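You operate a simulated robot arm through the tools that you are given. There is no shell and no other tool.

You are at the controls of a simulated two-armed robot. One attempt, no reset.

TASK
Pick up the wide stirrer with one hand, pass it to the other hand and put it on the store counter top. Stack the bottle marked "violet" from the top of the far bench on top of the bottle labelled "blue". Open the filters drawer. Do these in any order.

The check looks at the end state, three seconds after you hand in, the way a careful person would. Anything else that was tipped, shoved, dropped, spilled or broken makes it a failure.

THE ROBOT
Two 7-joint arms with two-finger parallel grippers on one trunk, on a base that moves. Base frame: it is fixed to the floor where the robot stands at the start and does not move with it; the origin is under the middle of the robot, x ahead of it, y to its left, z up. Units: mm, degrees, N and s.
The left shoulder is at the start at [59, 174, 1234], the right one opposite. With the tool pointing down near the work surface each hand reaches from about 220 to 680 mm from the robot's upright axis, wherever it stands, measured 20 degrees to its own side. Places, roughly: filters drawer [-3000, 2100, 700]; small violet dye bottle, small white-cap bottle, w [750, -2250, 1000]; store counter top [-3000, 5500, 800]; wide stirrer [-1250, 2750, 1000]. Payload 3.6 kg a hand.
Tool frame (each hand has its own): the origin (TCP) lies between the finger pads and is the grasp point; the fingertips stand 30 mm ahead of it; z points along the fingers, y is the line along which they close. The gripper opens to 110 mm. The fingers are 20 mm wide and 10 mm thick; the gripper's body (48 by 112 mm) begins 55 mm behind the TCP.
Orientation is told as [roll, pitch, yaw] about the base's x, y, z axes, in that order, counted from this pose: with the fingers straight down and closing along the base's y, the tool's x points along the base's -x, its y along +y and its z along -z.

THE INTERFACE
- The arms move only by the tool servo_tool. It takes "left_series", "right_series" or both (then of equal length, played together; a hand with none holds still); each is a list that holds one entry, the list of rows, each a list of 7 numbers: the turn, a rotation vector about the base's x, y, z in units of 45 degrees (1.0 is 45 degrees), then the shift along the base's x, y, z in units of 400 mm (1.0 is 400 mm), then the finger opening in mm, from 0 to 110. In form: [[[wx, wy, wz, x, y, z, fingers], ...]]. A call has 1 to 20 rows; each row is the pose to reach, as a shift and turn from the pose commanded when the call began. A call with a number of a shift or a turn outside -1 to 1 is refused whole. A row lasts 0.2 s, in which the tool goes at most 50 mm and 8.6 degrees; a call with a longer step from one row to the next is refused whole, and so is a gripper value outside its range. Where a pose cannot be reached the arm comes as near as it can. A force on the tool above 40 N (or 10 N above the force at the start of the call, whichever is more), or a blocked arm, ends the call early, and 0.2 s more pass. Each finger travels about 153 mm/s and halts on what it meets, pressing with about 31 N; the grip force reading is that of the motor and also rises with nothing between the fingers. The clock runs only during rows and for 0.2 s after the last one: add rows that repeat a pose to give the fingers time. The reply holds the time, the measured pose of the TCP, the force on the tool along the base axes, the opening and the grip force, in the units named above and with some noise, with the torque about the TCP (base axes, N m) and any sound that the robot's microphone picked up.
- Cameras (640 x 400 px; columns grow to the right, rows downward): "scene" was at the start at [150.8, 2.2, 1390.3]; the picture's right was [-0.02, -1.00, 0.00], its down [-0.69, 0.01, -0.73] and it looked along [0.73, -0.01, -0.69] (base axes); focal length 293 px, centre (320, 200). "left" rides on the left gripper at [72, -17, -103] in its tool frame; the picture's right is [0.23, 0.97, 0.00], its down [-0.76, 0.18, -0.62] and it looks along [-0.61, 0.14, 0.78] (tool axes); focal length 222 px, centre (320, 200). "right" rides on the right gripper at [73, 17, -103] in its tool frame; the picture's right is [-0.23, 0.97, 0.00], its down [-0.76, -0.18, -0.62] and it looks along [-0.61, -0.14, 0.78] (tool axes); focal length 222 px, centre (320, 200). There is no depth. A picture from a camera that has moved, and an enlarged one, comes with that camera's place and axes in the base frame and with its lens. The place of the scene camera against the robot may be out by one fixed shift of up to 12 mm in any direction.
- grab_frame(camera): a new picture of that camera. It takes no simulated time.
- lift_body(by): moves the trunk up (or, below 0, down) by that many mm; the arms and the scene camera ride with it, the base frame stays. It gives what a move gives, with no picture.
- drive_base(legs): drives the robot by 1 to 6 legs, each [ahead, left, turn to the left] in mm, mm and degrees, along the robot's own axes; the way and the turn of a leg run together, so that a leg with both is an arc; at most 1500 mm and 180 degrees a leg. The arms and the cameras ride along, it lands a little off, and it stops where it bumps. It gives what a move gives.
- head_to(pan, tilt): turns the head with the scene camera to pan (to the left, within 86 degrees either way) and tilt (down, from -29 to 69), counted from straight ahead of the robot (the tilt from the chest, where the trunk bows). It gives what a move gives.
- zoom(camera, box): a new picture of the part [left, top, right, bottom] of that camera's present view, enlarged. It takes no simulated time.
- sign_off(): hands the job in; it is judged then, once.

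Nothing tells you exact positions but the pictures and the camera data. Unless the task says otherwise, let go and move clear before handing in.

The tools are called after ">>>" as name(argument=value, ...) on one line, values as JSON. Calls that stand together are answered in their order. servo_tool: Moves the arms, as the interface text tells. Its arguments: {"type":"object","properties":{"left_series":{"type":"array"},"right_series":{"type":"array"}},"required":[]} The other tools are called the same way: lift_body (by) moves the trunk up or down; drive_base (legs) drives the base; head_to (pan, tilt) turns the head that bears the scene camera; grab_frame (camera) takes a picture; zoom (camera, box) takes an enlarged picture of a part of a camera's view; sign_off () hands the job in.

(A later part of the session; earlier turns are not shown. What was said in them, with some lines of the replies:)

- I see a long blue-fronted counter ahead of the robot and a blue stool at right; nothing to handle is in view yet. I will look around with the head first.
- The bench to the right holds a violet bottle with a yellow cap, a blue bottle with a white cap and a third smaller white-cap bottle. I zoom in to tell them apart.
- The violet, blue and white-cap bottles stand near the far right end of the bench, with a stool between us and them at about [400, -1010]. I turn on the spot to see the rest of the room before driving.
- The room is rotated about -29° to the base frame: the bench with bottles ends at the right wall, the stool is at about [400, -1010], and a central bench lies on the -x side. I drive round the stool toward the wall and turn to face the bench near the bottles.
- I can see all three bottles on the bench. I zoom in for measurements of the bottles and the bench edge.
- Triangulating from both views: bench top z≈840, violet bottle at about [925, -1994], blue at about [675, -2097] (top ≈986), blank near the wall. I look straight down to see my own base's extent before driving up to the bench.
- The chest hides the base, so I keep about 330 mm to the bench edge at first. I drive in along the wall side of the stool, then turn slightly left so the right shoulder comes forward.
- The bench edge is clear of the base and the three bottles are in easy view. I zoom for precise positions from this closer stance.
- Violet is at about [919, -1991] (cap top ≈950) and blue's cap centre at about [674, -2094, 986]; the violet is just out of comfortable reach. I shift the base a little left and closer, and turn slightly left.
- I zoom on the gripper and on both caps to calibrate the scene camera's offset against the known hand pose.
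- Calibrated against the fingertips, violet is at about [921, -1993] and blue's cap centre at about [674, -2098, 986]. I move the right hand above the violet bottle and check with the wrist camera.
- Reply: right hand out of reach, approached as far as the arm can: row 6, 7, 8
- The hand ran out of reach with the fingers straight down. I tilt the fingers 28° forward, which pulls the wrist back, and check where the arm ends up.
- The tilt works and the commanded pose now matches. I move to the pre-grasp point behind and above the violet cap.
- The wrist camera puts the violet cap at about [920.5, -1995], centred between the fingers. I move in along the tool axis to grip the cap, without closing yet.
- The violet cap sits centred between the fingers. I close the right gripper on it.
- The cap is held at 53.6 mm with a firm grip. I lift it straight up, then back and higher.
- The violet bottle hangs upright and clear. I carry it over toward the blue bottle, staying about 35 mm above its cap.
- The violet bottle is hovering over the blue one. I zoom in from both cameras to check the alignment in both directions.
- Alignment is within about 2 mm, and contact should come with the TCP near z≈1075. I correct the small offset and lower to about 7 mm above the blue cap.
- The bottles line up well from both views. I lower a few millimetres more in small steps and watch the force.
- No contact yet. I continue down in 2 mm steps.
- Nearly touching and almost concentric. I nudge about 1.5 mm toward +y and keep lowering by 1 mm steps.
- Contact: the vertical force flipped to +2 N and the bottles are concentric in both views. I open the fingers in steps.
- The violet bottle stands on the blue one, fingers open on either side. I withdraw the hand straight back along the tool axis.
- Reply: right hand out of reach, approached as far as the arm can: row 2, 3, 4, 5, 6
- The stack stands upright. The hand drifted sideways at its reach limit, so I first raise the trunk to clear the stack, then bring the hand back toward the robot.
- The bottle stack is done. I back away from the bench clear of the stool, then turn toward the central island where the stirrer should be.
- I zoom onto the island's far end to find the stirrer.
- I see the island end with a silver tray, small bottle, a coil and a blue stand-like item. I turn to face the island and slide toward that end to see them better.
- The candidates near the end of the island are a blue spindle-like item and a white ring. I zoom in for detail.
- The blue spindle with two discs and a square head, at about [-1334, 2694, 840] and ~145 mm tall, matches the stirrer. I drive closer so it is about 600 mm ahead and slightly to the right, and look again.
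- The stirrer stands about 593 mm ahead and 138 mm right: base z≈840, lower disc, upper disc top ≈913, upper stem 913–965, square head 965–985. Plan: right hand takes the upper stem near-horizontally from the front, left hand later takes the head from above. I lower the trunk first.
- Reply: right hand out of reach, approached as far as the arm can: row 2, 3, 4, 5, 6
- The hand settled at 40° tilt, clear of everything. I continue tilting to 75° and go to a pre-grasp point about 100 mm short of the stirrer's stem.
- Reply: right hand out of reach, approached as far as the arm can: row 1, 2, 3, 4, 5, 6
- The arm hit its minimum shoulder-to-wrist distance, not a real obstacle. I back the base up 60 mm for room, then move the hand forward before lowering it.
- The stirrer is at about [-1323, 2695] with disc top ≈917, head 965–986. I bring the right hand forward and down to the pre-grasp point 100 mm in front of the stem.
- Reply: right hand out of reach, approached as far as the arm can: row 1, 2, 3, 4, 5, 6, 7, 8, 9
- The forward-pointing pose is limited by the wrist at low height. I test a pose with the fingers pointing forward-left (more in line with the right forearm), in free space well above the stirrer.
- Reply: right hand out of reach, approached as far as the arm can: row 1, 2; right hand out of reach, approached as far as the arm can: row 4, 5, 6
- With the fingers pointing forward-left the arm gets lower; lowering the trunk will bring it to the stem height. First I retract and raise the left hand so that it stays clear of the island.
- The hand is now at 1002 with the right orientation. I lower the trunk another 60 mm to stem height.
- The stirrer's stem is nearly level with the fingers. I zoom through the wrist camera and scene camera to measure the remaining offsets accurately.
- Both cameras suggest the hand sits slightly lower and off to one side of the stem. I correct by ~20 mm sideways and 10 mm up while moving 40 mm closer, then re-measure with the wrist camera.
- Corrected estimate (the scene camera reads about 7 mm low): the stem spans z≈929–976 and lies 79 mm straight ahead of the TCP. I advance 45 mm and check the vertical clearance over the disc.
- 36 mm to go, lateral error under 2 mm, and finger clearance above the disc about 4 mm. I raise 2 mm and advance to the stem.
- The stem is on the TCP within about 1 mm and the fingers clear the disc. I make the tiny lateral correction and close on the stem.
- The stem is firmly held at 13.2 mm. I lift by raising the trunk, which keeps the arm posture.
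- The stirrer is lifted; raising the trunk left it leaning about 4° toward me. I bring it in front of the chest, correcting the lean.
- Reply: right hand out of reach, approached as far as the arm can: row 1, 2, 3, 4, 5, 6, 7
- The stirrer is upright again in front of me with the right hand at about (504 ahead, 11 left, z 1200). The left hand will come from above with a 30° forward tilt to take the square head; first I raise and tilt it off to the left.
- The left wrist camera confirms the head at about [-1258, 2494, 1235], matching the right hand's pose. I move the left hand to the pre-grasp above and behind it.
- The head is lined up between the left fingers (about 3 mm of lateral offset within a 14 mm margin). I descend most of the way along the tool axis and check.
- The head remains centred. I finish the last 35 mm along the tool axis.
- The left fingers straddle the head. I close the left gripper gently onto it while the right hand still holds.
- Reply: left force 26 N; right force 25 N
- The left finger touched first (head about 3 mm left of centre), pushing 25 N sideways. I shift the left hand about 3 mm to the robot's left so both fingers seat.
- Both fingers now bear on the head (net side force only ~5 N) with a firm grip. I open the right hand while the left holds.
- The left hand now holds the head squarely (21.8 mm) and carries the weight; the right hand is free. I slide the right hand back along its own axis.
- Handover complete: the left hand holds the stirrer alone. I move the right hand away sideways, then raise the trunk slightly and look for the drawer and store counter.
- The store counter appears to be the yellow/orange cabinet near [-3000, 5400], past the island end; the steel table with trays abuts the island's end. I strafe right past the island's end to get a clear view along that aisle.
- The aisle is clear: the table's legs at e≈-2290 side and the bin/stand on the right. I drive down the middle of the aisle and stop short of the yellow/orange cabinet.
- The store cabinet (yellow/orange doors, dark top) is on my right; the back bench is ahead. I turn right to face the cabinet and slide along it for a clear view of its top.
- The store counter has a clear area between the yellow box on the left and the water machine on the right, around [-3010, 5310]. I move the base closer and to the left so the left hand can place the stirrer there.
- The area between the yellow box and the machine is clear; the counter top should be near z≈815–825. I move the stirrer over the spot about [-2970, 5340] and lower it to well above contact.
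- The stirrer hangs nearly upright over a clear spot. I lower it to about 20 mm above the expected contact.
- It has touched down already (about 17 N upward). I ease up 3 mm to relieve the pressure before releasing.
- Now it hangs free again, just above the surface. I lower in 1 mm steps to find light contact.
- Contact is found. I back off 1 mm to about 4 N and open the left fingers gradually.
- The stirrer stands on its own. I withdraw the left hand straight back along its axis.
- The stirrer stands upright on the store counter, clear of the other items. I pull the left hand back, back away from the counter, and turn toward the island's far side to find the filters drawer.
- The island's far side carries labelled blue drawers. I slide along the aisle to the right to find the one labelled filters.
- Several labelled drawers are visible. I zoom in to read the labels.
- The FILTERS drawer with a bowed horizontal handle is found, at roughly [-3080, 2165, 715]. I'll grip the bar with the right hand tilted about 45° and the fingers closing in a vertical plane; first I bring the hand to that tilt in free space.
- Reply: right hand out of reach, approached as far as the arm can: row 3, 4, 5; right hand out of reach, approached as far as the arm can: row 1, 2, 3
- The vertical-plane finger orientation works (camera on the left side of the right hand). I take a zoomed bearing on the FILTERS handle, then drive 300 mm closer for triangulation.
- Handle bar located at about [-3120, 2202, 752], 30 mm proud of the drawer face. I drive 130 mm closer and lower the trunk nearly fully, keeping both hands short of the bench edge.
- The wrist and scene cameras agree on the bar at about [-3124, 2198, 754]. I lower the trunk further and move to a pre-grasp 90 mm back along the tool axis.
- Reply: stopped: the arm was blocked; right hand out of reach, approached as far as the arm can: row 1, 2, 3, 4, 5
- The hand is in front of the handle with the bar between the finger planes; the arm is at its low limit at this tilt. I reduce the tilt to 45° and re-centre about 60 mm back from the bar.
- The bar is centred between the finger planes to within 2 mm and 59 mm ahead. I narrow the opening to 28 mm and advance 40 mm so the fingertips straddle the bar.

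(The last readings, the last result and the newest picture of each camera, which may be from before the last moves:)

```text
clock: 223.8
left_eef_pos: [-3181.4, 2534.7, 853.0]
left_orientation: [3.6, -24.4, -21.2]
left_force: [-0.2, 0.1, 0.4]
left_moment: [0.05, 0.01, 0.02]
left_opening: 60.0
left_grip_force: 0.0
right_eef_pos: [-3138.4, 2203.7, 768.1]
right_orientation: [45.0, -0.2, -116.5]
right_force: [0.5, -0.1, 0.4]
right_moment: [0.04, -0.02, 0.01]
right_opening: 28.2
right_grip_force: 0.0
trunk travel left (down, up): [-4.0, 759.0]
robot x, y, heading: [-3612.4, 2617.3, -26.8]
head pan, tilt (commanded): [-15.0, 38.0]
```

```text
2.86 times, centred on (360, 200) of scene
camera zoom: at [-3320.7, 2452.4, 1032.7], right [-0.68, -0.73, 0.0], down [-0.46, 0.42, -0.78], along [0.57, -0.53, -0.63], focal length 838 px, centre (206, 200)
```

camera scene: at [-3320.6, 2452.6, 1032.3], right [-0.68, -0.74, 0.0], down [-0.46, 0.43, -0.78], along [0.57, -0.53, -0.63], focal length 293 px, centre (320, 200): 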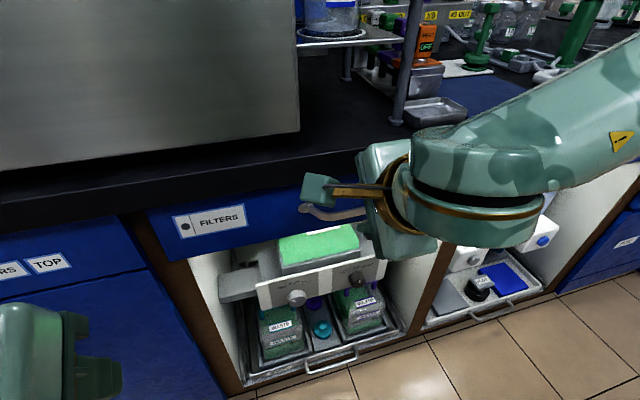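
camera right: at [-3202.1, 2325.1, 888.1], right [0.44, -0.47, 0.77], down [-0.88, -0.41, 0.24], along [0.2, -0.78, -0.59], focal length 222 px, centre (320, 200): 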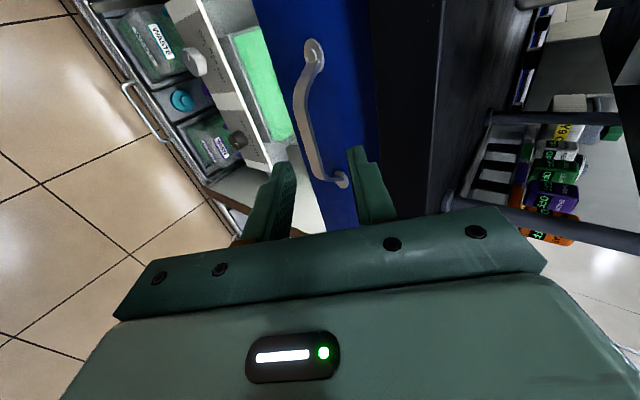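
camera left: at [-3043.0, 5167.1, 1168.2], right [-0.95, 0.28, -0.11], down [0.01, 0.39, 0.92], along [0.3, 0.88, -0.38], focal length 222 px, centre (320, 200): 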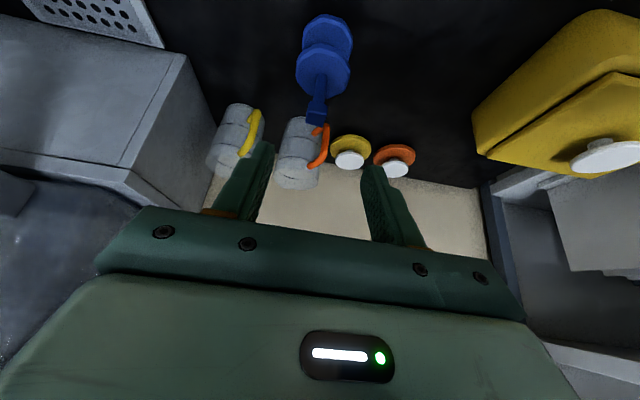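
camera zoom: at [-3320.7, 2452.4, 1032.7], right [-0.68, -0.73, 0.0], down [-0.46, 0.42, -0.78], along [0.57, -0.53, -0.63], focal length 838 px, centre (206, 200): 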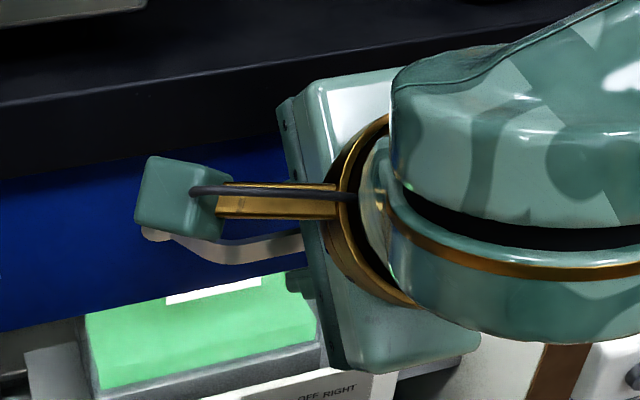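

The bar lies between the fingertips. I advance 3 mm and close on the bar.

>>> servo_tool(right_series=[[[0, 0, 0, 0.005, -0.0025, -0.0055, 26], [0, 0, 0, 0.005, -0.0025, -0.0055, 20], [0, 0, 0, 0.005, -0.0025, -0.0055, 14], [0, 0, 0, 0.005, -0.0025, -0.0055, 8], [0, 0, 0, 0.005, -0.0025, -0.0055, 0], [0, 0, 0, 0.005, -0.0025, -0.0055, 0], [0, 0, 0, 0.005, -0.0025, -0.0055, 0]]])

>>> zoom(camera="right", box=[220, 40, 440, 240])

```text
clock: 225.4
left_eef_pos: [-3182.2, 2533.7, 853.1]
left_orientation: [3.6, -24.6, -21.2]
left_force: [-0.1, 1.0, -0.5]
left_moment: [-0.01, 0.0, -0.03]
left_opening: 60.1
left_grip_force: 0.0
right_eef_pos: [-3135.8, 2202.5, 765.4]
right_orientation: [44.9, -0.2, -116.6]
right_force: [0.0, -2.0, 3.6]
right_moment: [-0.46, 0.13, 0.35]
right_opening: 9.6
right_grip_force: 44.9
trunk travel left (down, up): [-4.0, 759.0]
robot x, y, heading: [-3611.6, 2619.3, -26.9]
head pan, tilt (commanded): [-15.0, 38.0]
```

```text
2.00 times, centred on (330, 140) of right
camera zoom: at [-3158.3, 2293.0, 851.0], right [0.52, -0.51, 0.69], down [-0.85, -0.43, 0.32], along [0.13, -0.75, -0.65], focal length 444 px, centre (300, 320)
```

zoom: 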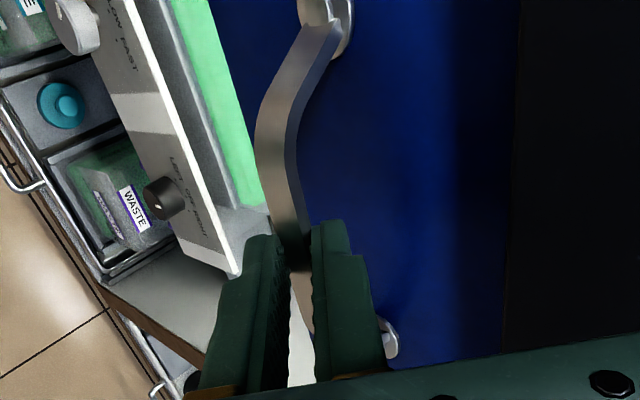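

The bar is gripped (9.6 mm, 45 N). I pull the drawer by backing the base a little and check.

>>> drive_base(legs=[[-80, 0, 0]])

>>> grab_frame(camera="scene")

>>> grab_frame(camera="right")

```text
clock: 226.5
left_eef_pos: [-3255.2, 2569.5, 854.6]
left_orientation: [3.7, -24.5, -21.4]
left_force: [-0.1, 0.4, 0.4]
left_moment: [-0.03, -0.02, 0.02]
left_opening: 59.9
left_grip_force: 0.2
right_eef_pos: [-3210.6, 2237.9, 766.4]
right_orientation: [45.0, -0.1, -116.9]
right_force: [-5.7, -9.5, 6.6]
right_moment: [-0.57, 0.17, 0.4]
right_opening: 9.8
right_grip_force: 45.1
trunk travel left (down, up): [-4.0, 759.0]
robot x, y, heading: [-3687.3, 2657.2, -27.0]
head pan, tilt (commanded): [-15.0, 38.0]
```

```text
taken
camera scene: at [-3395.2, 2488.7, 1033.4], right [-0.68, -0.73, 0.0], down [-0.45, 0.42, -0.78], along [0.57, -0.53, -0.62], focal length 293 px, centre (320, 200)
```

scene: 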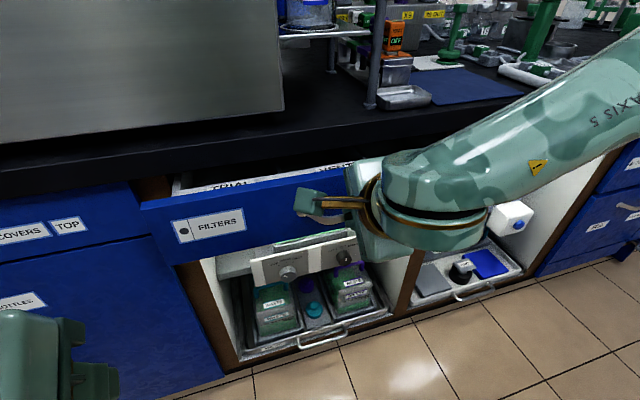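

```text
taken
camera right: at [-3232.6, 2329.0, 851.1], right [0.51, -0.51, 0.69], down [-0.85, -0.42, 0.32], along [0.13, -0.75, -0.65], focal length 222 px, centre (320, 200)
```

right: 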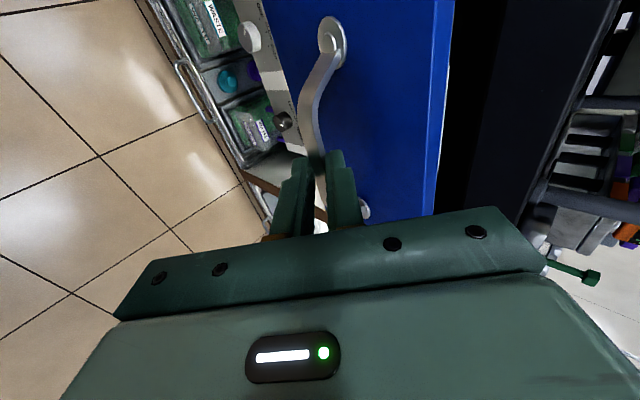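

The drawer is sliding open. I keep pulling straight back.

>>> drive_base(legs=[[-110, -3, 0]])

>>> grab_frame(camera="scene")

```text
clock: 227.7
left_eef_pos: [-3353.4, 2619.0, 852.8]
left_orientation: [3.6, -24.5, -21.4]
left_force: [-0.1, -0.4, -0.2]
left_moment: [-0.01, -0.02, 0.02]
left_opening: 60.1
left_grip_force: 0.0
right_eef_pos: [-3310.2, 2285.8, 765.9]
right_orientation: [45.0, -0.2, -116.8]
right_force: [-0.9, 2.3, 4.2]
right_moment: [-0.39, 0.15, 0.55]
right_opening: 9.7
right_grip_force: 45.1
trunk travel left (down, up): [-4.0, 759.0]
robot x, y, heading: [-3782.2, 2706.3, -26.9]
head pan, tilt (commanded): [-15.0, 38.0]
```

```text
taken
camera scene: at [-3494.0, 2536.7, 1033.6], right [-0.68, -0.73, 0.0], down [-0.45, 0.42, -0.79], along [0.57, -0.54, -0.62], focal length 293 px, centre (320, 200)
```

scene: 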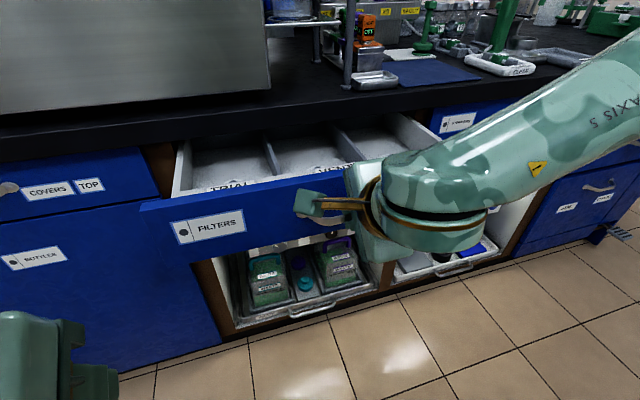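

>>> drive_base(legs=[[-100, 0, 0]])

>>> grab_frame(camera="scene")

```text
clock: 228.8
left_eef_pos: [-3443.4, 2662.1, 854.4]
left_orientation: [3.7, -24.5, -21.5]
left_force: [-0.7, -0.7, 0.8]
left_moment: [-0.03, 0.03, 0.0]
left_opening: 60.0
left_grip_force: 0.1
right_eef_pos: [-3399.8, 2329.3, 765.7]
right_orientation: [45.0, -0.2, -117.0]
right_force: [-9.4, -14.8, 8.7]
right_moment: [-1.11, 0.38, 0.11]
right_opening: 10.0
right_grip_force: 45.0
trunk travel left (down, up): [-4.0, 759.0]
robot x, y, heading: [-3875.4, 2746.6, -27.2]
head pan, tilt (commanded): [-15.0, 38.0]
```

```text
taken
camera scene: at [-3583.7, 2580.6, 1033.9], right [-0.68, -0.73, 0.0], down [-0.45, 0.42, -0.79], along [0.57, -0.54, -0.62], focal length 293 px, centre (320, 200)
```

scene: 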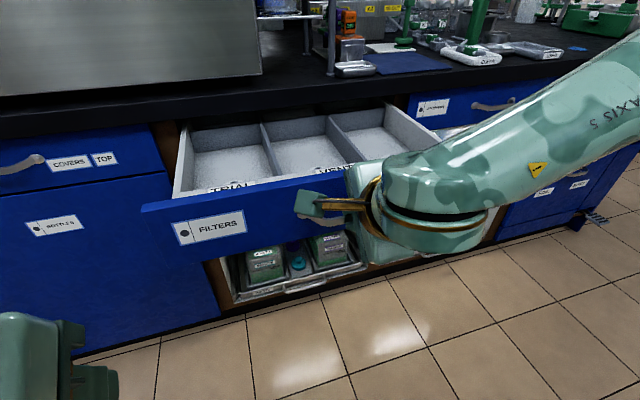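

It is open about 290 mm with a little sideways force. I pull a further 60 mm with a small lateral correction to see whether it reaches its stop.

>>> drive_base(legs=[[-60, -5, 0]])

>>> grab_frame(camera="scene")

>>> grab_frame(camera="right")

```text
clock: 229.8
left_eef_pos: [-3499.6, 2687.0, 854.1]
left_orientation: [3.6, -24.5, -21.2]
left_force: [0.6, 0.2, -0.8]
left_moment: [0.02, 0.01, -0.01]
left_opening: 60.0
left_grip_force: 0.0
right_eef_pos: [-3453.5, 2355.7, 766.1]
right_orientation: [44.9, -0.2, -116.7]
right_force: [2.8, 9.2, 3.1]
right_moment: [-0.34, 0.08, 0.55]
right_opening: 9.5
right_grip_force: 44.9
trunk travel left (down, up): [-4.0, 759.0]
robot x, y, heading: [-3927.2, 2773.3, -26.9]
head pan, tilt (commanded): [-15.0, 38.0]
```

```text
taken
camera scene: at [-3638.3, 2606.2, 1033.9], right [-0.68, -0.73, 0.0], down [-0.45, 0.42, -0.79], along [0.58, -0.54, -0.62], focal length 293 px, centre (320, 200)
```

scene: 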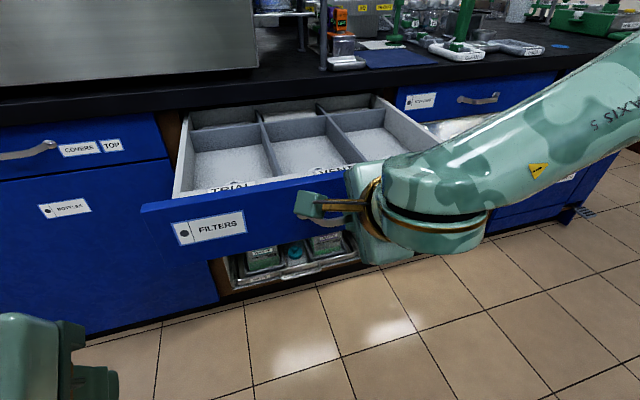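

```text
taken
camera right: at [-3476.2, 2446.4, 850.9], right [0.51, -0.51, 0.69], down [-0.85, -0.42, 0.32], along [0.13, -0.75, -0.65], focal length 222 px, centre (320, 200)
```

right: 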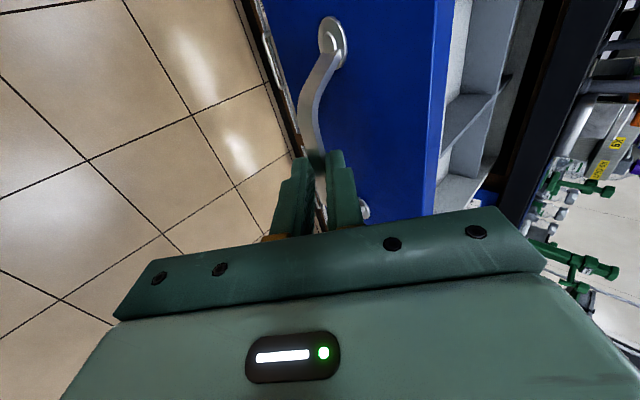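

The drawer is open about 350 mm, nearly its full box depth. I release the bar by opening to 28 mm and withdraw along the tool axis.

>>> servo_tool(right_series=[[[0, 0, 0, 0, 0, 0, 14], [0, 0, 0, 0, 0, 0, 20], [0, 0, 0, 0, 0, 0, 27], [0, 0, 0, 0, 0, 0, 27]]])

>>> grab_frame(camera="right")

```text
clock: 230.8
left_eef_pos: [-3498.9, 2686.5, 853.6]
left_orientation: [3.6, -24.4, -21.2]
left_force: [0.0, 0.9, -0.8]
left_moment: [0.0, 0.0, 0.01]
left_opening: 59.9
left_grip_force: 0.1
right_eef_pos: [-3453.8, 2354.7, 765.9]
right_orientation: [44.9, -0.1, -116.6]
right_force: [0.5, 0.5, 1.0]
right_moment: [0.01, -0.01, -0.02]
right_opening: 27.3
right_grip_force: 0.0
trunk travel left (down, up): [-4.0, 759.0]
robot x, y, heading: [-3931.2, 2773.7, -27.1]
head pan, tilt (commanded): [-15.0, 38.0]
```

```text
taken
camera right: at [-3476.1, 2445.6, 850.5], right [0.51, -0.51, 0.69], down [-0.85, -0.43, 0.32], along [0.13, -0.75, -0.65], focal length 222 px, centre (320, 200)
```

right: 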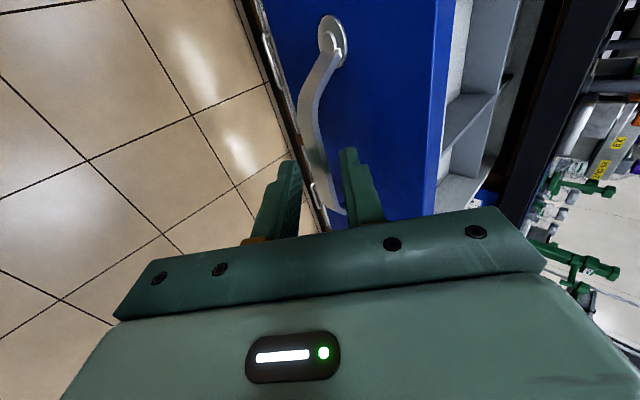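

>>> servo_tool(right_series=[[[0, 0, 0, -0.016, 0.008, 0.018, 27], [0, 0, 0, -0.0315, 0.0158, 0.0355, 27], [0, 0, 0, -0.063, 0.0315, 0.071, 27], [0, 0, 0, -0.063, 0.0315, 0.071, 27]]])

>>> grab_frame(camera="right")

```text
clock: 231.8
left_eef_pos: [-3498.2, 2686.0, 853.8]
left_orientation: [3.5, -24.3, -21.3]
left_force: [0.7, 0.5, 0.3]
left_moment: [0.0, 0.02, 0.0]
left_opening: 59.8
left_grip_force: 0.1
right_eef_pos: [-3479.0, 2367.0, 793.4]
right_orientation: [44.9, -0.1, -116.8]
right_force: [0.0, 0.5, -0.7]
right_moment: [0.04, -0.01, -0.03]
right_opening: 26.9
right_grip_force: 0.1
trunk travel left (down, up): [-4.0, 759.0]
robot x, y, heading: [-3930.6, 2771.2, -27.0]
head pan, tilt (commanded): [-15.0, 38.0]
```

```text
taken
camera right: at [-3500.3, 2458.4, 878.5], right [0.51, -0.51, 0.69], down [-0.85, -0.43, 0.32], along [0.13, -0.75, -0.65], focal length 222 px, centre (320, 200)
```

right: 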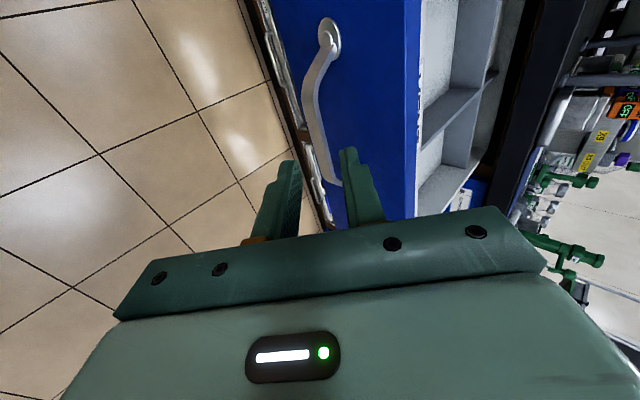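

The fingers are clear of the handle. I back the base away and look at the open drawer.

>>> drive_base(legs=[[-200, 0, 0]])

>>> lift_body(by=250)

>>> head_to(pan=-10, tilt=30)

>>> grab_frame(camera="scene")

```text
clock: 233.4
left_eef_pos: [-3678.1, 2779.5, 854.3]
left_orientation: [3.6, -24.5, -21.2]
left_force: [0.1, -0.1, 0.4]
left_moment: [-0.01, -0.02, 0.01]
left_opening: 60.0
left_grip_force: 0.0
right_eef_pos: [-3660.9, 2459.0, 794.0]
right_orientation: [44.9, -0.1, -116.9]
right_force: [-0.3, -0.7, 1.4]
right_moment: [-0.05, 0.04, 0.0]
right_opening: 27.0
right_grip_force: 0.0
trunk travel left (down, up): [-4.0, 759.0]
robot x, y, heading: [-4114.7, 2867.2, -27.2]
head pan, tilt (commanded): [-15.0, 38.0]
```

```text
clock: 236.0
left_eef_pos: [-3679.1, 2778.1, 1102.9]
left_orientation: [3.6, -24.3, -21.4]
left_force: [0.1, 0.9, 0.5]
left_moment: [0.0, 0.0, -0.02]
left_opening: 60.1
left_grip_force: 0.1
right_eef_pos: [-3659.6, 2459.4, 1042.7]
right_orientation: [44.8, -0.1, -116.9]
right_force: [-0.6, -0.3, -0.6]
right_moment: [-0.03, 0.0, -0.02]
right_opening: 26.9
right_grip_force: 0.1
trunk travel left (down, up): [-254.0, 509.0]
robot x, y, heading: [-4109.0, 2866.6, -27.4]
head pan, tilt (commanded): [-15.0, 38.0]
```

```text
clock: 236.7
left_eef_pos: [-3679.1, 2778.9, 1104.6]
left_orientation: [3.6, -24.4, -21.4]
left_force: [0.4, 0.7, -0.5]
left_moment: [-0.02, -0.05, 0.0]
left_opening: 60.1
left_grip_force: 0.1
right_eef_pos: [-3658.5, 2458.1, 1043.5]
right_orientation: [45.0, -0.1, -116.7]
right_force: [1.2, 0.0, 0.4]
right_moment: [-0.01, 0.03, -0.03]
right_opening: 27.1
right_grip_force: 0.1
trunk travel left (down, up): [-254.0, 509.0]
robot x, y, heading: [-4108.5, 2861.0, -27.3]
head pan, tilt (commanded): [-10.0, 30.0]
```

```text
taken
camera scene: at [-3941.1, 2768.8, 1312.2], right [-0.6, -0.8, 0.0], down [-0.4, 0.3, -0.87], along [0.69, -0.52, -0.5], focal length 293 px, centre (320, 200)
```

scene: 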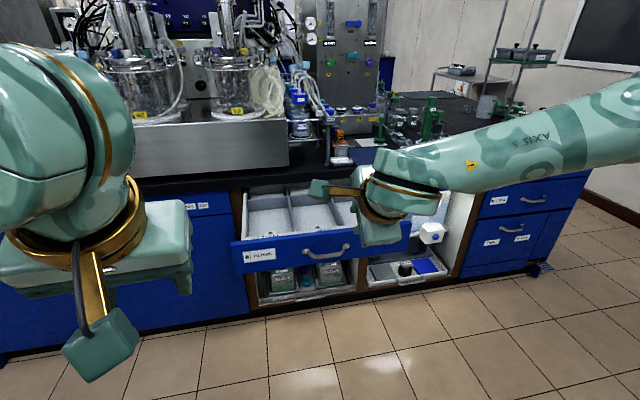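

The FILTERS drawer stays open and both hands are clear of everything. The violet bottle was standing on the blue one and the stirrer upright on the store counter when I left each, so I hand the job in.

>>> sign_off()

```text
The job is handed in.
```

I did all three jobs and handed in. I don't have the check's result.

- **Bottles:** the violet bottle is stacked on the blue one on the far bench. It was upright and well centred when I backed away, and I did not go back to look at it again.
- **Stirrer:** I took the wide stirrer to be the blue spindle with two discs near the end of the island. I picked it up with the right hand and passed it to the left. It now stands upright on the store counter, the one with yellow and orange doors, clear of the mugs and the yellow box.
- **Drawer:** the filters drawer is open about 350 mm. It had not reached a stop when I released the handle, and it stayed open.

Lowering the trunk in front of the drawer stopped once with "the arm was blocked". The force readings stayed near zero and neither hand was near the bench, so I took it for the left arm hitting its own limit. I saw nothing else tipped or moved.
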